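You operate a simulated robot arm through the tools that you are given. There is no shell and no other tool. Be economical: measure what you need, move in short steps, check, and stop when the job is done.

You run a simulated robot arm. Do the job below in one go: nothing can be reset, and whatever is moved stays where it is left.

## Task
Stack the blue cap from the wash bench on top of the yellow cap.
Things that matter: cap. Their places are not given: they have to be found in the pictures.

It is judged by the outcome, as a careful person would: the job done as asked, and still so three seconds after it is handed in. It fails if anything else is knocked over, pushed out of place, dropped, spilled or broken. Lids that push on must go on centred and level and be pressed home; caps that screw on are set level and turned clockwise until they are tight.

## Robot
A 6-joint arm with a two-finger parallel gripper, fixed in place. Base frame: the origin is at the foot of the arm, x ahead of it, y to its left, z up; the work surface is at about z = 0.86. Readings come in m, rad, newtons and seconds.
With the tool pointing down near the work surface it reaches from about 0.26 to 0.68 m from the base axis. Its first joint turns from -1.152 to 1.152 rad. Payload 2.9 kg.
The tool frame sits at the grasp point between the pads (the TCP): z along the fingers, y along the line on which they close. The tips reach 0.03 m beyond it. Largest opening 0.11 m; finger width 0.02, thickness 0.01; the body of the gripper, 0.048 by 0.112 m, starts 0.055 m behind the TCP.
Orientation is told as [roll, pitch, yaw] about the base's x, y, z axes, in that order, counted from this pose: with the fingers straight down and closing along the base's y, the tool's x points along the base's -x, its y along +y and its z along -z.

## Interface
- The arm moves only by the tool nudge_tool. Its argument "series" is a list that holds one entry, the list of rows, each a list of 5 numbers: the shift along the base's x, y, z in units of 30 mm (1.0 is 30 mm), then the turn about the base's z in units of 4 degrees (1.0 is 4 degrees), then the opening in per cent of the stroke, from 0 (shut) to 100 (fully open). In form: [[[dx, dy, dz, yaw, fingers], ...]]. A call has 1 to 12 rows; each row shifts and turns the commanded pose from where the row before left it. A call with a number of a shift or a turn outside -1 to 1 is refused whole. Rows are played at 5 a second. More than 0.05 m and 0.15 rad between two rows, or a gripper value outside its range, and nothing of the call is played. Where a pose cannot be reached the arm comes as near as it can. A force on the tool above 40 N (or 10 N above the force at the start of the call, whichever is more), or a blocked arm, ends the call early, and 0.2 s more pass. Each finger travels about 0.108 m/s and halts on what it meets, pressing with about 39 N; the grip force reading is that of the motor and also rises with nothing between the fingers. The clock runs only during rows and for 0.2 s after the last one: add rows that do not move to give the fingers time. It gives the time, the measured TCP pose, the force on the tool (base axes), the opening and the grip force at its end, in the units of the frame above (readings bear some noise).
- Cameras (640 x 400 px; columns grow to the right, rows downward): "scene" is fixed at [0.0495, 0.4122, 1.4066]; the picture's right is [-0.94, -0.33, 0.00], its down [-0.11, 0.32, -0.94] and it looks along [0.31, -0.89, -0.34] (base axes); focal length 376 px, centre (320, 200). "wrist" rides on the gripper at [-0.036, 0, -0.057] in the tool frame; the picture's right is [0.00, -1.00, 0.00], its down [0.97, 0.00, -0.24] and it looks along [0.24, 0.00, 0.97] (tool axes); focal length 218 px, centre (320, 200).
- snapshot(camera): a new picture of that camera. No time passes.
- pixel_to_xyz(camera, pixels): for up to 12 pixels [column, row] of the newest picture of that camera ("zoom" is the newest enlarged one), the place [x, y, z] in the base frame of the surface seen there, good to about 0.003 m. No time passes.
- enlarge(camera, box): a new picture of the part [left, top, right, bottom] of that camera's present view, enlarged. No time passes.
- sign_off(): hands the job in; it is judged then, once.

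Go step by step. Measure first, check grasps and placings, and put right what went wrong. The budget is 60 turns and 30 pictures, counting those below and the enlarged ones. Unless the task says otherwise, let go and move clear before handing in, and close with one line.

The tools are called after "Request:" as a command line: name --argument value ..., lists and objects as JSON in quotes. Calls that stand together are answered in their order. nudge_tool: Moves the arm, as the interface text tells. Its arguments: {"type":"object","properties":{"series":{"type":"array","items":{"type":"array","items":{"type":"array","items":{"type":"number"}}}}},"required":["series"]} The other tools are called the same way: snapshot (camera) takes a picture; pixel_to_xyz (camera, pixels) gives the place of the surface under pixels of a picture; enlarge (camera, box) takes an enlarged picture of a part of a camera's view; sign_off () hands the job in.

At the start:

```text
clock: 0.0
ee_pos: [0.3148, -0.3956, 1.1432]
ee_rot: [0.001, 0.0, 0.001]
ft_force: [0.2, 0.5, -0.6]
opening: 0.1098
gripper_force: 0.0
```

scene: 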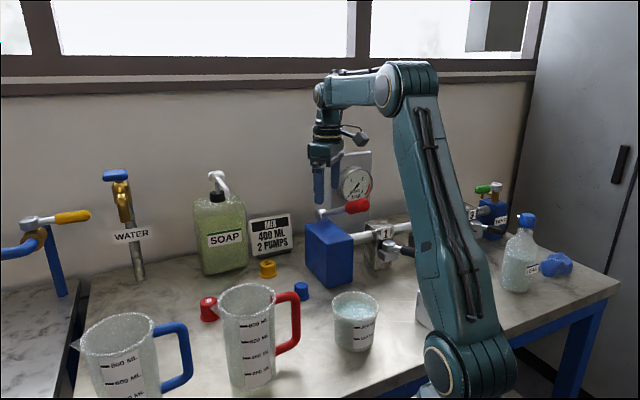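
wrist: 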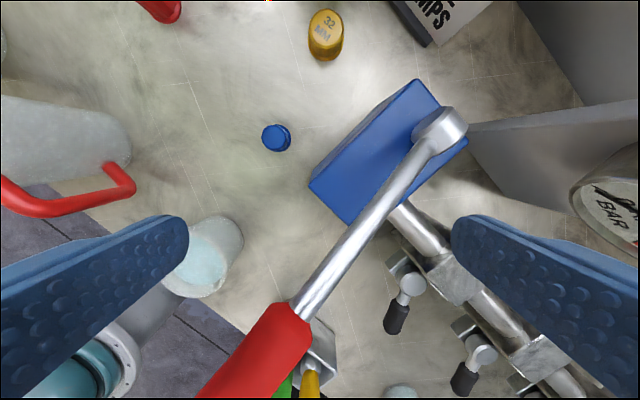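

The scene shows a blue cap near (301,290), a yellow cap near (267,268) and a red cap near (208,308). I'll enlarge that area and measure it.

Request:
enlarge --camera "scene" --box '[180, 220, 380, 345]'

Request:
pixel_to_xyz --camera "scene" --pixels '[[301, 285], [301, 294], [267, 263], [267, 272], [208, 302], [555, 262], [330, 228], [325, 255], [285, 225]]'

Request:
pixel_to_xyz --camera "wrist" --pixels '[[272, 138], [284, 138], [326, 22], [326, 50], [420, 90], [345, 205], [440, 125], [265, 138], [288, 138], [276, 126], [276, 150]]'

```text
3.20 times, centred on (280, 282) of scene
```

zoom: 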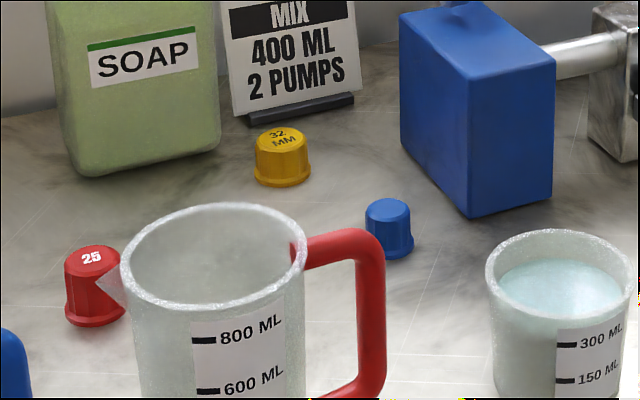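

```text
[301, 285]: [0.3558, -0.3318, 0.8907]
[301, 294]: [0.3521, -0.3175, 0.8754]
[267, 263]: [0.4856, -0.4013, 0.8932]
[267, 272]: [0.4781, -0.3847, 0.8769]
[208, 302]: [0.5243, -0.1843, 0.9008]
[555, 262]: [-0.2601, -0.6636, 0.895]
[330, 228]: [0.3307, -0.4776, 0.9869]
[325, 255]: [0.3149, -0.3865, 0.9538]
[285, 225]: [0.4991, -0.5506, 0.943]
```

```text
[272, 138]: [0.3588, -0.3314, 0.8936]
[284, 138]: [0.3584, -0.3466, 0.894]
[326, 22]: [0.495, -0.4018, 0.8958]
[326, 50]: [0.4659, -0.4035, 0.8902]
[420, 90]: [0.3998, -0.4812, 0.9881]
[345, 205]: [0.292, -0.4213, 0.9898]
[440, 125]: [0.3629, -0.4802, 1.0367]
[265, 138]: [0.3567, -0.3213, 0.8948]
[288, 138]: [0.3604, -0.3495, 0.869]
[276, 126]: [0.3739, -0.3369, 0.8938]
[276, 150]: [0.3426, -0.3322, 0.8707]
```

The blue cap is near (0.357,-0.334) and the yellow near (0.483,-0.402), both with tops at about 0.894. The blue valve block, its lever and the mug handle are close by, so I'll measure them before choosing the grip direction.

Request:
pixel_to_xyz --camera "wrist" --pixels '[[313, 184], [414, 84], [346, 218], [462, 142], [330, 260], [300, 310], [260, 350], [220, 385], [130, 185], [110, 168], [225, 235], [236, 228]]'

Request:
pixel_to_xyz --camera "zoom" --pixels '[[368, 205], [410, 212], [388, 204], [388, 255], [412, 250], [364, 245], [282, 135], [258, 136], [308, 140], [254, 175], [310, 178], [380, 250]]'

Request:
enlarge --camera "wrist" --box '[240, 0, 400, 160]'

```text
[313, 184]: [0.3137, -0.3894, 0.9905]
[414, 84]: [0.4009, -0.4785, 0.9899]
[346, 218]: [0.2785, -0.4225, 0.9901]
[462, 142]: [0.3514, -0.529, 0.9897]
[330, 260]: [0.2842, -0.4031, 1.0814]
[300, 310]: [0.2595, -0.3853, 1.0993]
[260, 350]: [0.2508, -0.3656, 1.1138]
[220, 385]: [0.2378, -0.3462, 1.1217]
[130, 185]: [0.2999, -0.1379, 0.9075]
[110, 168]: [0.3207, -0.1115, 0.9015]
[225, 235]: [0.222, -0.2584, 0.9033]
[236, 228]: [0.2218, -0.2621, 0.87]
```

```text
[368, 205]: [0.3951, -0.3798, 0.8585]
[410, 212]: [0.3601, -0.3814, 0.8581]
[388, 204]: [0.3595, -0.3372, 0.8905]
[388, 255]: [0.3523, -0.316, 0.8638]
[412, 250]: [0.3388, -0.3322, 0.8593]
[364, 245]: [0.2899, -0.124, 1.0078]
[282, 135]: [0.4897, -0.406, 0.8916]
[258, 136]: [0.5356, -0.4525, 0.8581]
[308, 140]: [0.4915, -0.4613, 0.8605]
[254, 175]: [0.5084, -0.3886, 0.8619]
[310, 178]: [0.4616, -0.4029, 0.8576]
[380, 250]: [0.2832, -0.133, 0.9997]
```

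```text
2.50 times, centred on (320, 80) of wrist
```

zoom: 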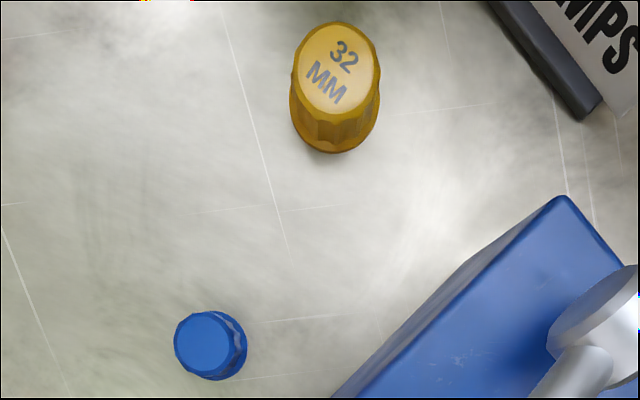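

The block's near face runs along (0.70,-0.72) and sits about 7 cm from the blue cap. I'll turn about 40° so the fingers close parallel to that face, go over the cap at height, and look again.

Request:
nudge_tool --series '[[[0.4, 0.5, 0, 1, 100], [0.4, 0.5, 0, 1, 100], [0.4, 0.5, 0, 1, 100], [0.24, 0.5, 0, 1, 80], [0, 0.1, 0, 1, 70], [0, 0, -0.3, 1, 70], [0, 0, -0.5, 1, 70], [0, 0, -0.6, 1, 70], [0, 0, -0.6, 1, 70], [0, 0, -0.6, 1, 70], [0, 0, 0, 0, 70]]]'

Request:
snapshot --camera "wrist"

Request:
snapshot --camera "scene"

```text
clock: 2.4
ee_pos: [0.3543, -0.3335, 1.0619]
ee_rot: [0.001, 0.0, 0.7]
ft_force: [-0.4, 0.3, 0.0]
opening: 0.0769
gripper_force: 0.0
```

```text
25 pictures are left
```

wrist: 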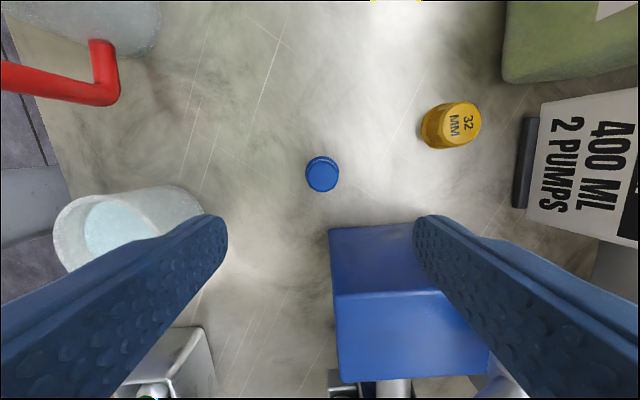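

```text
24 pictures are left
```

scene: 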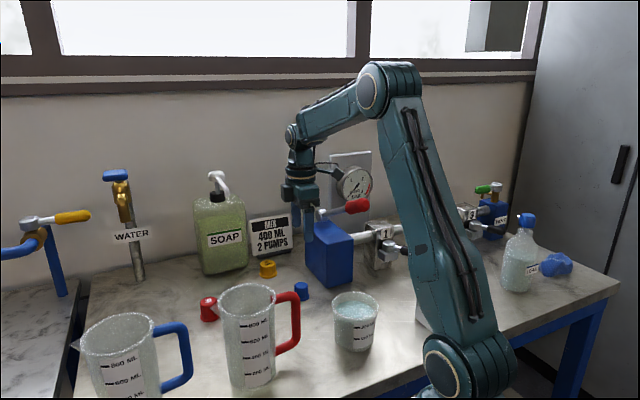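

The cap is at (322,174) in the wrist view and the block edge runs level across the picture, so the turn is right. I'll measure both caps from here.

Request:
pixel_to_xyz --camera "wrist" --pixels '[[307, 176], [338, 176], [323, 162], [323, 190], [323, 176], [463, 124], [447, 124], [480, 122], [463, 103], [463, 144], [335, 229], [410, 226]]'

Request:
enlarge --camera "wrist" --box '[290, 90, 490, 215]'

```text
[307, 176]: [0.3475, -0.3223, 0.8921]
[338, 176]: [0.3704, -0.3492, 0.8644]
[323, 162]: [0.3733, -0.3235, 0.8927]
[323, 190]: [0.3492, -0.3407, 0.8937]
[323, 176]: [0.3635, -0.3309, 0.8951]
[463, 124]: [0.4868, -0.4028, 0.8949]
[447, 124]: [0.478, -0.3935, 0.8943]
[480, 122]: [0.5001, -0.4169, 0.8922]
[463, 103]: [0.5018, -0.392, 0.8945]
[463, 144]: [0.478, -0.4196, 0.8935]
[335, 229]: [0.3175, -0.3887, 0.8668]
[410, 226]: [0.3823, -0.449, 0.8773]
```

```text
3.20 times, centred on (390, 152) of wrist
```

zoom: 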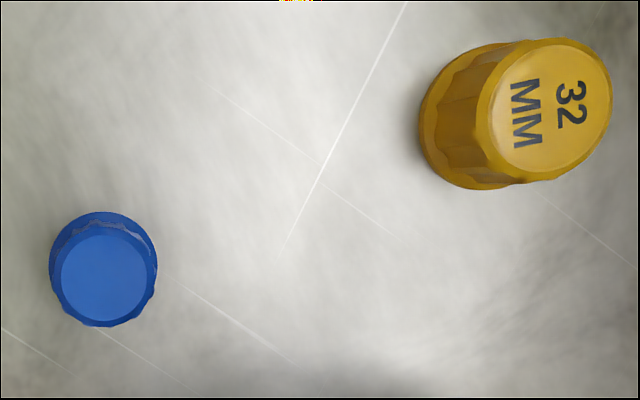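

The blue top centre is about (0.361,-0.332) and the yellow about (0.487,-0.404). I'll correct the position and descend to just above the blue cap.

Request:
nudge_tool --series '[[[0.22, 0.05, -0.6, 0, 70], [0, 0, -0.8, 0, 70], [0, 0, -0.8, 0, 70], [0, 0, -0.8, 0, 70], [0, 0, -0.8, 0, 70], [0, 0, 0, 0, 70], [0, 0, 0, 0, 70]]]'

Request:
snapshot --camera "wrist"

Request:
enlarge --camera "scene" --box '[220, 200, 380, 300]'

```text
clock: 4.0
ee_pos: [0.3624, -0.3299, 0.9487]
ee_rot: [-0.001, 0.0, 0.698]
ft_force: [0.2, 0.3, 0.2]
opening: 0.077
gripper_force: 0.1
```

```text
22 pictures are left
```

wrist: 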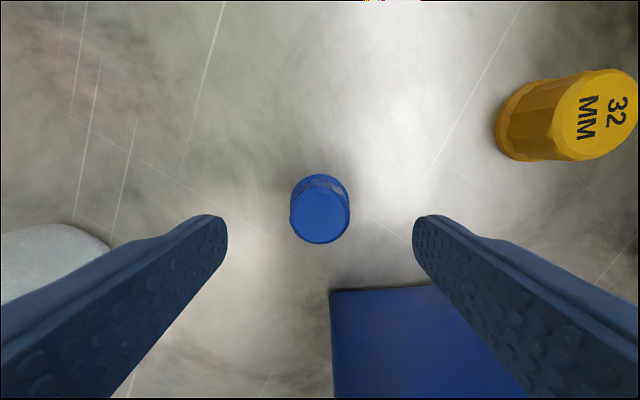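

```text
4.00 times, centred on (300, 250) of scene
```

zoom: 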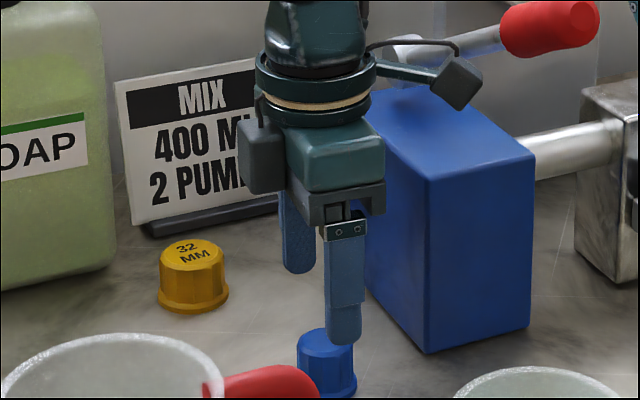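

Centring across the fingers looks right: cap at column 320, fingers at 228 and 413. I need to know whether the bracket at zoom (460,85) clears the block and lever when I go 5 cm lower.

Request:
pixel_to_xyz --camera "zoom" --pixels '[[460, 85], [455, 105], [400, 75], [470, 45], [545, 30], [430, 165], [260, 160], [345, 335]]'

Request:
pixel_to_xyz --camera "wrist" --pixels '[[321, 190], [321, 242], [296, 216], [347, 216], [321, 216], [590, 115], [332, 292]]'

```text
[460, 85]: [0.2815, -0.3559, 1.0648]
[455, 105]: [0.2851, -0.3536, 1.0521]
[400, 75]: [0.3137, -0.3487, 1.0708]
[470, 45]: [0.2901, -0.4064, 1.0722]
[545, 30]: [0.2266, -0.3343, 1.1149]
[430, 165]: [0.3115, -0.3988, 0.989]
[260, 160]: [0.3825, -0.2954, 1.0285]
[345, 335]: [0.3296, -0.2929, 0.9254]
```

```text
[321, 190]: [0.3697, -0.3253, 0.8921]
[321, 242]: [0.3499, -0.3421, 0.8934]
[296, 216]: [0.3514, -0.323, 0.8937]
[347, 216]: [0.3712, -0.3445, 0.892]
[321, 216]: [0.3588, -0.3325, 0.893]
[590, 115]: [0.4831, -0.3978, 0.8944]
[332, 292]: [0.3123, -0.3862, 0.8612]
```

That bracket (0.28,-0.36,1.06) rides on the tool's +x side. Lowering here would put it right by the block top and the lever, so this heading is unsafe. I'll climb back up and turn to about -50°, which points the bracket to the free (-x,+y) side.

Request:
nudge_tool --series '[[[0, 0, 0.6, 0, 70], [0, 0, 0.9, 0, 70], [0, 0, 0.9, 0, 70], [0, 0, 0.9, 0, 70], [0, 0, 0.9, 0, 70], [0, 0, 0.6, 0, 70], [0, 0, 0, -1, 60], [0, 0, 0, -1, 60], [0, 0, 0, -1, 60], [0, 0, 0, -1, 60], [0, 0, 0, -1, 60], [0, 0, 0, -1, 60]]]'

Request:
nudge_tool --series '[[[0, 0, 0, -1, 60], [0, 0, 0, -1, 60], [0, 0, 0, -1, 60], [0, 0, 0, -1, 60], [0, 0, 0, -1, 60], [0, 0, 0, -1, 60], [0, 0, 0, -1, 60], [0, 0, 0, -1, 60], [0, 0, 0, -1, 60], [0, 0, 0, -1, 60], [0, 0, 0, -1, 60], [0, 0, 0, -1, 60]]]'

Request:
nudge_tool --series '[[[0, 0, 0, -1, 60], [0, 0, 0, -1, 60], [0, 0, 0, -1, 60], [0, 0, 0, -1, 60], [0, 0, 0, -0.5, 60], [0, 0, 0, 0, 60]]]'

Request:
snapshot --camera "wrist"

Request:
enlarge --camera "scene" --box '[200, 125, 400, 250]'

```text
clock: 6.6
ee_pos: [0.3635, -0.3307, 1.0942]
ee_rot: [-0.001, 0.0, 0.279]
ft_force: [0.9, 0.7, 0.3]
opening: 0.066
gripper_force: 0.0
```

```text
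clock: 9.2
ee_pos: [0.3635, -0.3303, 1.0938]
ee_rot: [-0.001, -0.001, -0.561]
ft_force: [-0.9, -0.9, 0.0]
opening: 0.066
gripper_force: 0.1
```

```text
clock: 10.6
ee_pos: [0.3647, -0.3305, 1.0933]
ee_rot: [-0.001, 0.0, -0.872]
ft_force: [-0.2, -0.4, -0.4]
opening: 0.066
gripper_force: 0.1
```

```text
20 pictures are left
```

wrist: 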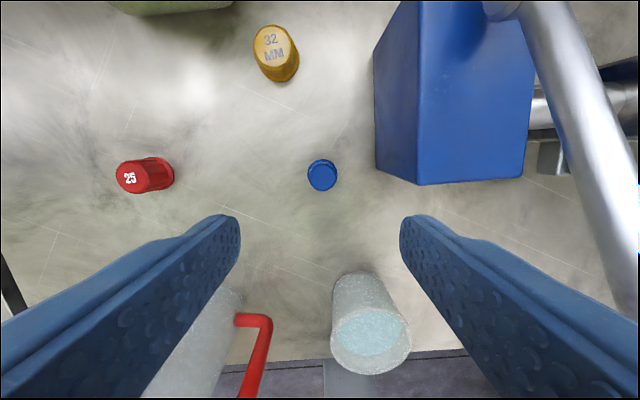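

```text
3.20 times, centred on (300, 188) of scene
```

zoom: 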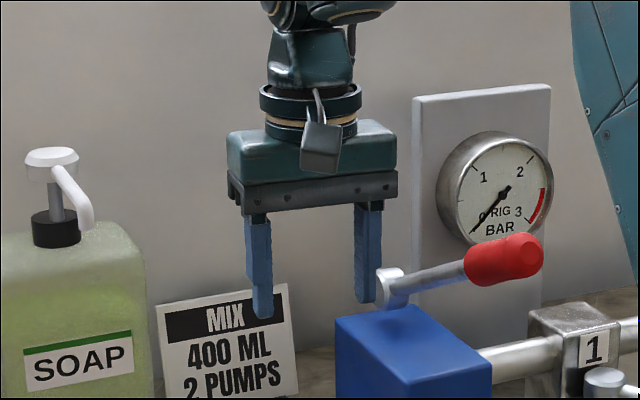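

The bracket now points to the free side, and the blue cap sits at (322,175) between the fingers. I'll re-measure the caps in this view.

Request:
pixel_to_xyz --camera "wrist" --pixels '[[322, 176], [310, 176], [334, 176], [322, 165], [322, 187], [271, 41], [257, 42], [287, 40], [271, 28], [271, 56], [420, 184], [376, 165]]'

Request:
enlarge --camera "wrist" --box '[220, 10, 420, 200]'

```text
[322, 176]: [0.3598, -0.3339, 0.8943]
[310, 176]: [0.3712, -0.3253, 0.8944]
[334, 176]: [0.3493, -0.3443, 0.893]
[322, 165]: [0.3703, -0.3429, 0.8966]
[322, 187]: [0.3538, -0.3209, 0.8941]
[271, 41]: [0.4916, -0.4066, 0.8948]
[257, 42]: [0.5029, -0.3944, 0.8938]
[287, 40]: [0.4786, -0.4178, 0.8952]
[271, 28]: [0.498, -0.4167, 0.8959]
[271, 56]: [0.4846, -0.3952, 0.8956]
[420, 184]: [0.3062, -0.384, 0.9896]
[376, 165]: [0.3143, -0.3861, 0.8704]
```

```text
2.11 times, centred on (320, 105) of wrist
```

zoom: 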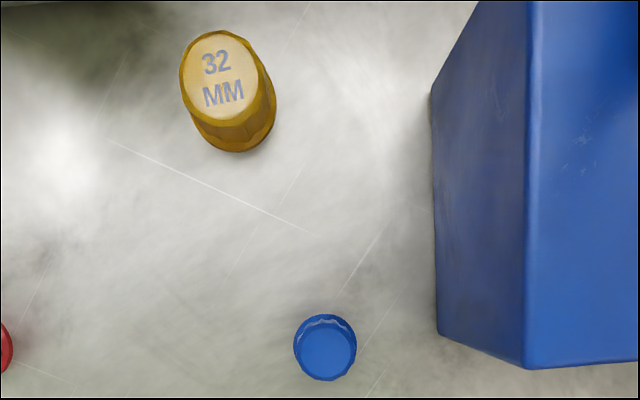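

The blue cap is at (0.3605,-0.333), so I'll correct by (-4,-2.5) mm and descend to just above it.

Request:
nudge_tool --series '[[[-0.13, -0.08, -0.6, 0, 60], [0, 0, -0.9, 0, 60], [0, 0, -0.9, 0, 60], [0, 0, -0.9, 0, 60], [0, 0, -0.9, 0, 60], [0, 0, -0.6, 0, 60], [0, 0, 0, 0, 60], [0, 0, 0, 0, 60]]]'

Request:
snapshot --camera "wrist"

Request:
enlarge --camera "scene" --box '[220, 200, 380, 300]'

Request:
pixel_to_xyz --camera "wrist" --pixels '[[320, 218], [298, 218], [342, 218], [320, 240], [320, 196]]'

```text
clock: 12.4
ee_pos: [0.3597, -0.3343, 0.9512]
ee_rot: [0.0, -0.001, -0.872]
ft_force: [0.7, 0.5, 0.3]
opening: 0.0662
gripper_force: 0.2
```

```text
17 pictures are left
```

wrist: 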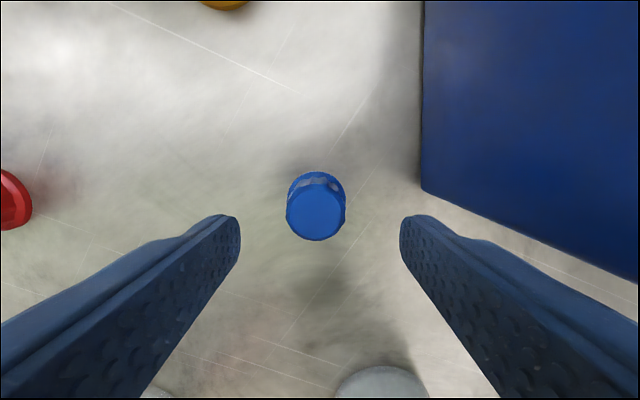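

```text
4.00 times, centred on (300, 250) of scene
```

zoom: 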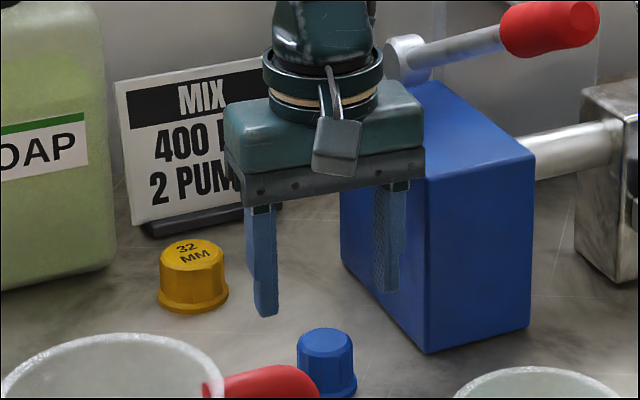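

```text
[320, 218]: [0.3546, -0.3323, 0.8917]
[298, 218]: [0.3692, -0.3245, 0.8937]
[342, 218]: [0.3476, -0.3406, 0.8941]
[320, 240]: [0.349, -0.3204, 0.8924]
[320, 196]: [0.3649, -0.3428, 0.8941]
```

The cap top is at (316,212), about 2 mm off the finger midline of column 320, and the gripper clears the block. I'll trim that, descend to TCP z≈0.897 and close.

Request:
nudge_tool --series '[[[0.05, 0.045, -0.3, 0, 60], [0, 0, -0.5, 0, 60], [0, 0, -0.5, 0, 60], [0, 0, -0.5, 0, 60], [0, 0, 0, 0, 60], [0, 0, 0, 0, 60]]]'

Request:
snapshot --camera "wrist"

```text
clock: 13.8
ee_pos: [0.3622, -0.3306, 0.8966]
ee_rot: [0.001, -0.001, -0.872]
ft_force: [-0.9, -0.8, 0.1]
opening: 0.066
gripper_force: 0.1
```

```text
15 pictures are left
```

wrist: 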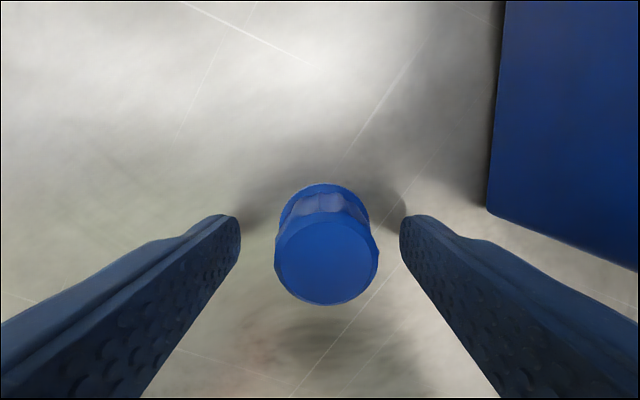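

The cap is centred between the fingers, about 3 mm forward of the pad centre. I'll trim along the finger width and close.

Request:
nudge_tool --series '[[[0.06, -0.07, 0, 0, 60], [0, 0, 0, 0, 45], [0, 0, 0, 0, 35], [0, 0, 0, 0, 25], [0, 0, 0, 0, 20], [0, 0, 0, 0, 15], [0, 0, 0, 0, 15]]]'

Request:
snapshot --camera "wrist"

```text
clock: 15.4
ee_pos: [0.3642, -0.3342, 0.8981]
ee_rot: [0.002, 0.0, -0.871]
ft_force: [0.1, 0.1, -0.5]
opening: 0.0341
gripper_force: 38.5
```

```text
14 pictures are left
```

wrist: 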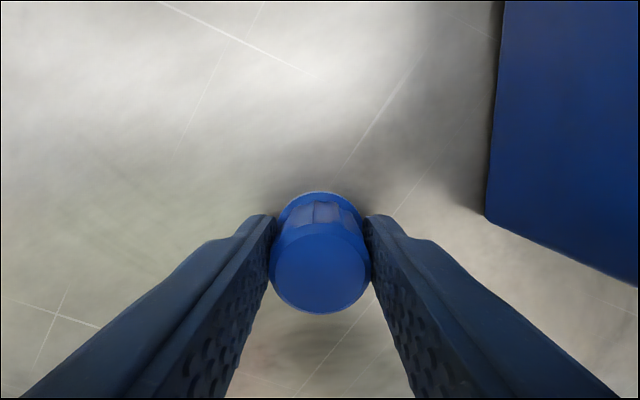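

The grip holds at 34 mm with 38 N. I'll lift straight up about 9 cm and check that the cap came along.

Request:
nudge_tool --series '[[[0, 0, 0.3, 0, 15], [0, 0, 0.6, 0, 15], [0, 0, 0.8, 0, 15], [0, 0, 0.8, 0, 15], [0, 0, 0.6, 0, 15], [0, 0, 0, 0, 15]]]'

Request:
snapshot --camera "wrist"

```text
clock: 16.8
ee_pos: [0.3637, -0.336, 0.9881]
ee_rot: [0.0, -0.001, -0.871]
ft_force: [-0.2, 0.3, 0.5]
opening: 0.0341
gripper_force: 39.5
```

```text
13 pictures are left
```

wrist: 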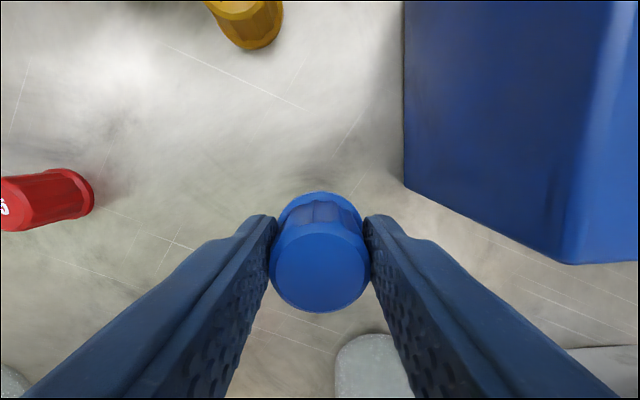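

The cap came up level. I'll move to about 5 cm short of the yellow cap, where the camera can see it clear of the held cap, and measure it again.

Request:
nudge_tool --series '[[[0.4, -0.1, 0, 0, 15], [0.7, -0.2, 0, 0, 15], [0.8, -0.3, 0, 0, 15], [0.7, -0.3, 0, 0, 15], [0.45, -0.1, 0, 0, 15], [0, 0, 0, 0, 15], [0, 0, 0, 0, 15]]]'

Request:
snapshot --camera "wrist"

Request:
enlarge --camera "scene" --box '[200, 200, 360, 300]'

```text
clock: 18.4
ee_pos: [0.456, -0.3643, 0.991]
ee_rot: [-0.001, 0.0, -0.873]
ft_force: [0.1, 0.6, -0.8]
opening: 0.0328
gripper_force: 39.2
```

```text
12 pictures are left
```

wrist: 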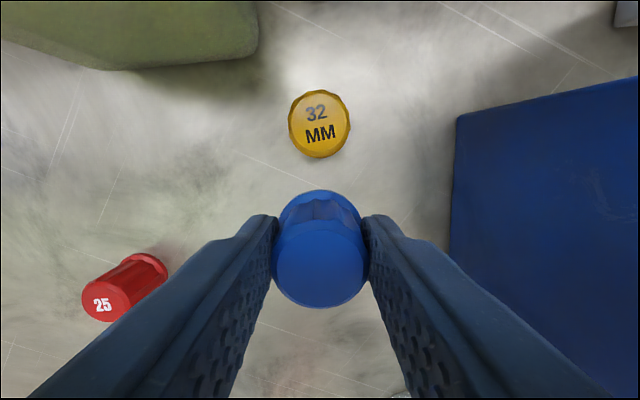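

```text
4.00 times, centred on (280, 250) of scene
```

zoom: 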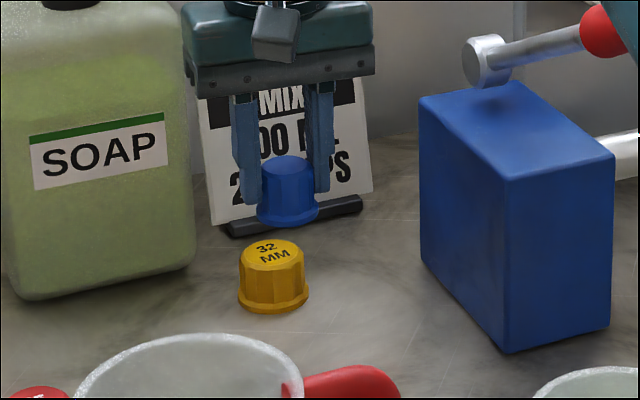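

The yellow cap is right ahead at (319,123). The opening went from 34.1 to 32.8 mm, which may be a slight slip, so I'll measure and place without delay.

Request:
pixel_to_xyz --camera "wrist" --pixels '[[319, 123], [292, 123], [346, 123], [319, 95], [319, 152], [320, 265], [275, 265], [363, 265], [320, 303], [320, 230], [320, 195]]'

Request:
pixel_to_xyz --camera "zoom" --pixels '[[289, 165], [288, 220], [287, 200], [272, 250], [272, 265], [272, 300]]'

```text
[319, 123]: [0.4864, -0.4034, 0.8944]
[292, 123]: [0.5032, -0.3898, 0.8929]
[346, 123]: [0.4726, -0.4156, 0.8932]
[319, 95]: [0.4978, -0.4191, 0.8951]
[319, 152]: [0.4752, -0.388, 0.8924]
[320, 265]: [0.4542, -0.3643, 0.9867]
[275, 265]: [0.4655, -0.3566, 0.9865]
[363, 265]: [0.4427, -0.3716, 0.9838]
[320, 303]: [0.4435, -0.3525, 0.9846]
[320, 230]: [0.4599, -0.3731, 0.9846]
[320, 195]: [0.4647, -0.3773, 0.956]
```

```text
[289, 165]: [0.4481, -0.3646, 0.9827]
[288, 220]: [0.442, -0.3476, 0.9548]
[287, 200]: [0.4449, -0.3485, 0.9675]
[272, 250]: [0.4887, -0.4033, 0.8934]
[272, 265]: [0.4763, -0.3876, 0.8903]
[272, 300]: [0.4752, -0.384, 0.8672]
```

Blue is centred at (0.4535,-0.364) and yellow at (0.487,-0.403). I'll shift (+33.5,-39.5) mm, descend most of the way, and check.

Request:
nudge_tool --series '[[[0.4, -0.5, 0, 0, 15], [0.5, -0.6, 0, 0, 15], [0.22, -0.22, 0, 0, 15], [0, 0, -0.3, 0, 15], [0, 0, -0.6, 0, 15], [0, 0, -0.6, 0, 15], [0, 0, 0, 0, 15], [0, 0, 0, 0, 15]]]'

Request:
snapshot --camera "wrist"

Request:
enlarge --camera "scene" --box '[230, 230, 310, 280]'

```text
clock: 20.2
ee_pos: [0.4869, -0.4038, 0.9438]
ee_rot: [-0.001, 0.001, -0.874]
ft_force: [-0.8, -0.9, -0.6]
opening: 0.0325
gripper_force: 38.6
```

```text
10 pictures are left
```

wrist: 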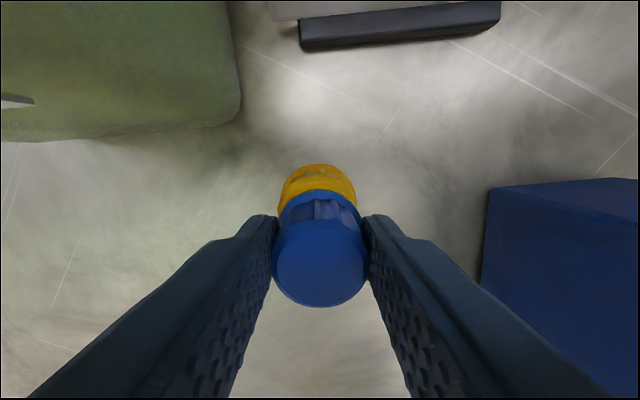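

```text
8.00 times, centred on (270, 255) of scene
```

zoom: 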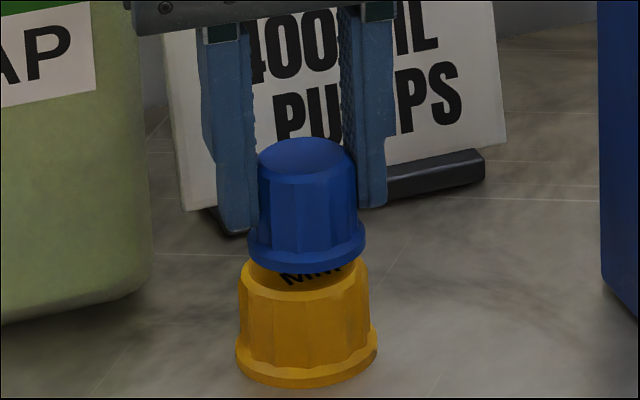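

The blue skirt (zoom columns 247–365) is centred over the yellow top (239–369), with a gap of about 10 mm. I'll lower in small steps and watch for a force.

Request:
nudge_tool --series '[[[0, 0, -0.15, 0, 15], [0, 0, -0.08, 0, 15], [0, 0, -0.04, 0, 15], [0, 0, -0.03, 0, 15], [0, 0, 0, 0, 15], [0, 0, 0, 0, 15]]]'

Request:
enlarge --camera "scene" --box '[230, 230, 310, 280]'

```text
clock: 21.6
ee_pos: [0.4876, -0.403, 0.9348]
ee_rot: [-0.001, -0.001, -0.873]
ft_force: [-0.2, 0.3, 0.4]
opening: 0.0329
gripper_force: 38.7
```

```text
8.00 times, centred on (270, 255) of scene
```

zoom: 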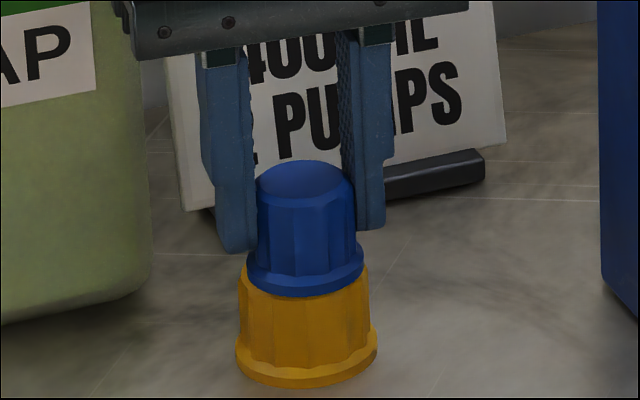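

The blue's lower rim (row 298) is at the yellow's front top edge, but there is no force yet. I'll lower in 0.6 mm steps.

Request:
nudge_tool --series '[[[0, 0, -0.02, 0, 15], [0, 0, -0.02, 0, 15], [0, 0, 0, 0, 15], [0, 0, 0, 0, 15]]]'

```text
clock: 22.6
ee_pos: [0.4881, -0.402, 0.9342]
ee_rot: [0.0, 0.001, -0.874]
ft_force: [-0.5, -0.8, 3.3]
opening: 0.0327
gripper_force: 38.7
```

The force is now 3.3 N upward, so the blue cap is resting on the yellow. I'll open gradually.

Request:
nudge_tool --series '[[[0, 0, 0, 0, 30], [0, 0, 0, 0, 34], [0, 0, 0, 0, 40], [0, 0, 0, 0, 48], [0, 0, 0, 0, 56], [0, 0, 0, 0, 62], [0, 0, 0, 0, 62]]]'

Request:
enlarge --camera "scene" --box '[230, 230, 310, 280]'

Request:
snapshot --camera "wrist"

```text
clock: 24.2
ee_pos: [0.4881, -0.4021, 0.934]
ee_rot: [-0.001, 0.001, -0.874]
ft_force: [0.5, -0.4, 0.1]
opening: 0.0682
gripper_force: 0.1
```

```text
8.00 times, centred on (270, 255) of scene
```

zoom: 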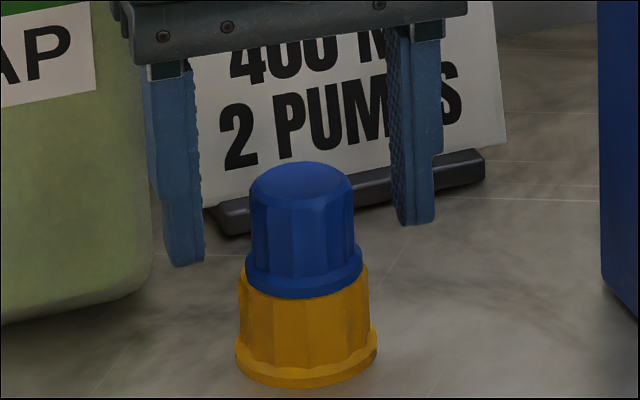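

```text
6 pictures are left
```

wrist: 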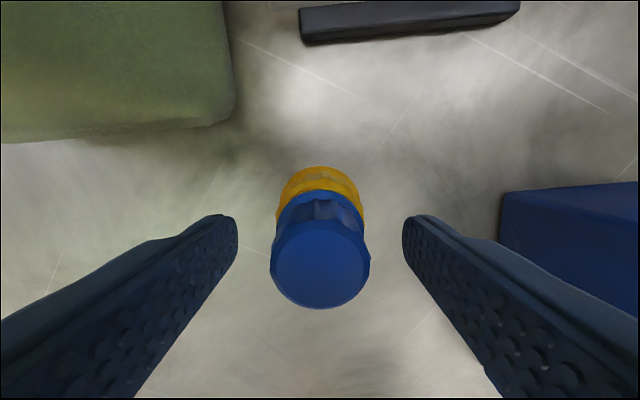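

The blue cap stands level and centred on the yellow, and the fingers are clear. I'll go straight up and check once more.

Request:
nudge_tool --series '[[[0, 0, 0.3, 0, 62], [0, 0, 0.6, 0, 62], [0, 0, 0.9, 0, 62], [0, 0, 0.9, 0, 62], [0, 0, 0.9, 0, 62], [0, 0, 0.6, 0, 62], [0, 0, 0, 0, 62], [0, 0, 0, 0, 62]]]'

Request:
snapshot --camera "scene"

Request:
snapshot --camera "wrist"

```text
clock: 26.0
ee_pos: [0.4892, -0.405, 1.0605]
ee_rot: [0.0, 0.0, -0.872]
ft_force: [0.3, 0.5, -0.5]
opening: 0.0682
gripper_force: 0.0
```

```text
5 pictures are left
```

scene: 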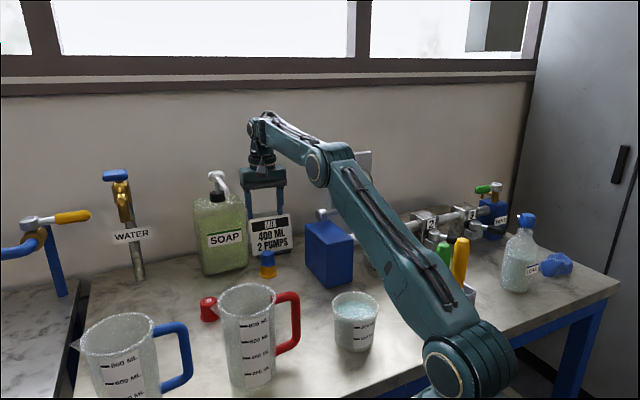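

```text
4 pictures are left
```

wrist: 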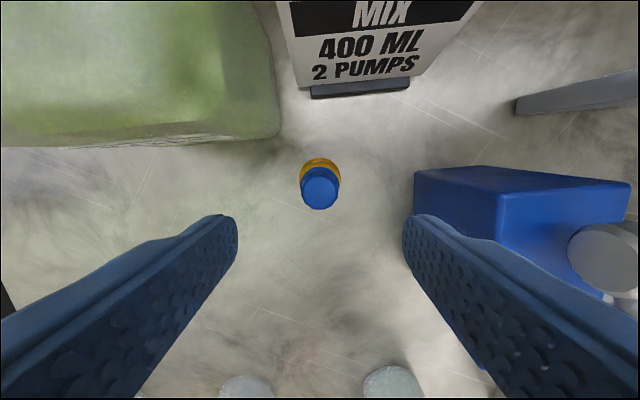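

The stack stands at (268,265) in the scene view with the gripper well clear, and nothing else appears to have moved. I'm handing in.

Request:
sign_off

```text
The job is handed in.
```

The blue cap is stacked level and centred on top of the yellow cap, the gripper is clear, and the job is handed in.
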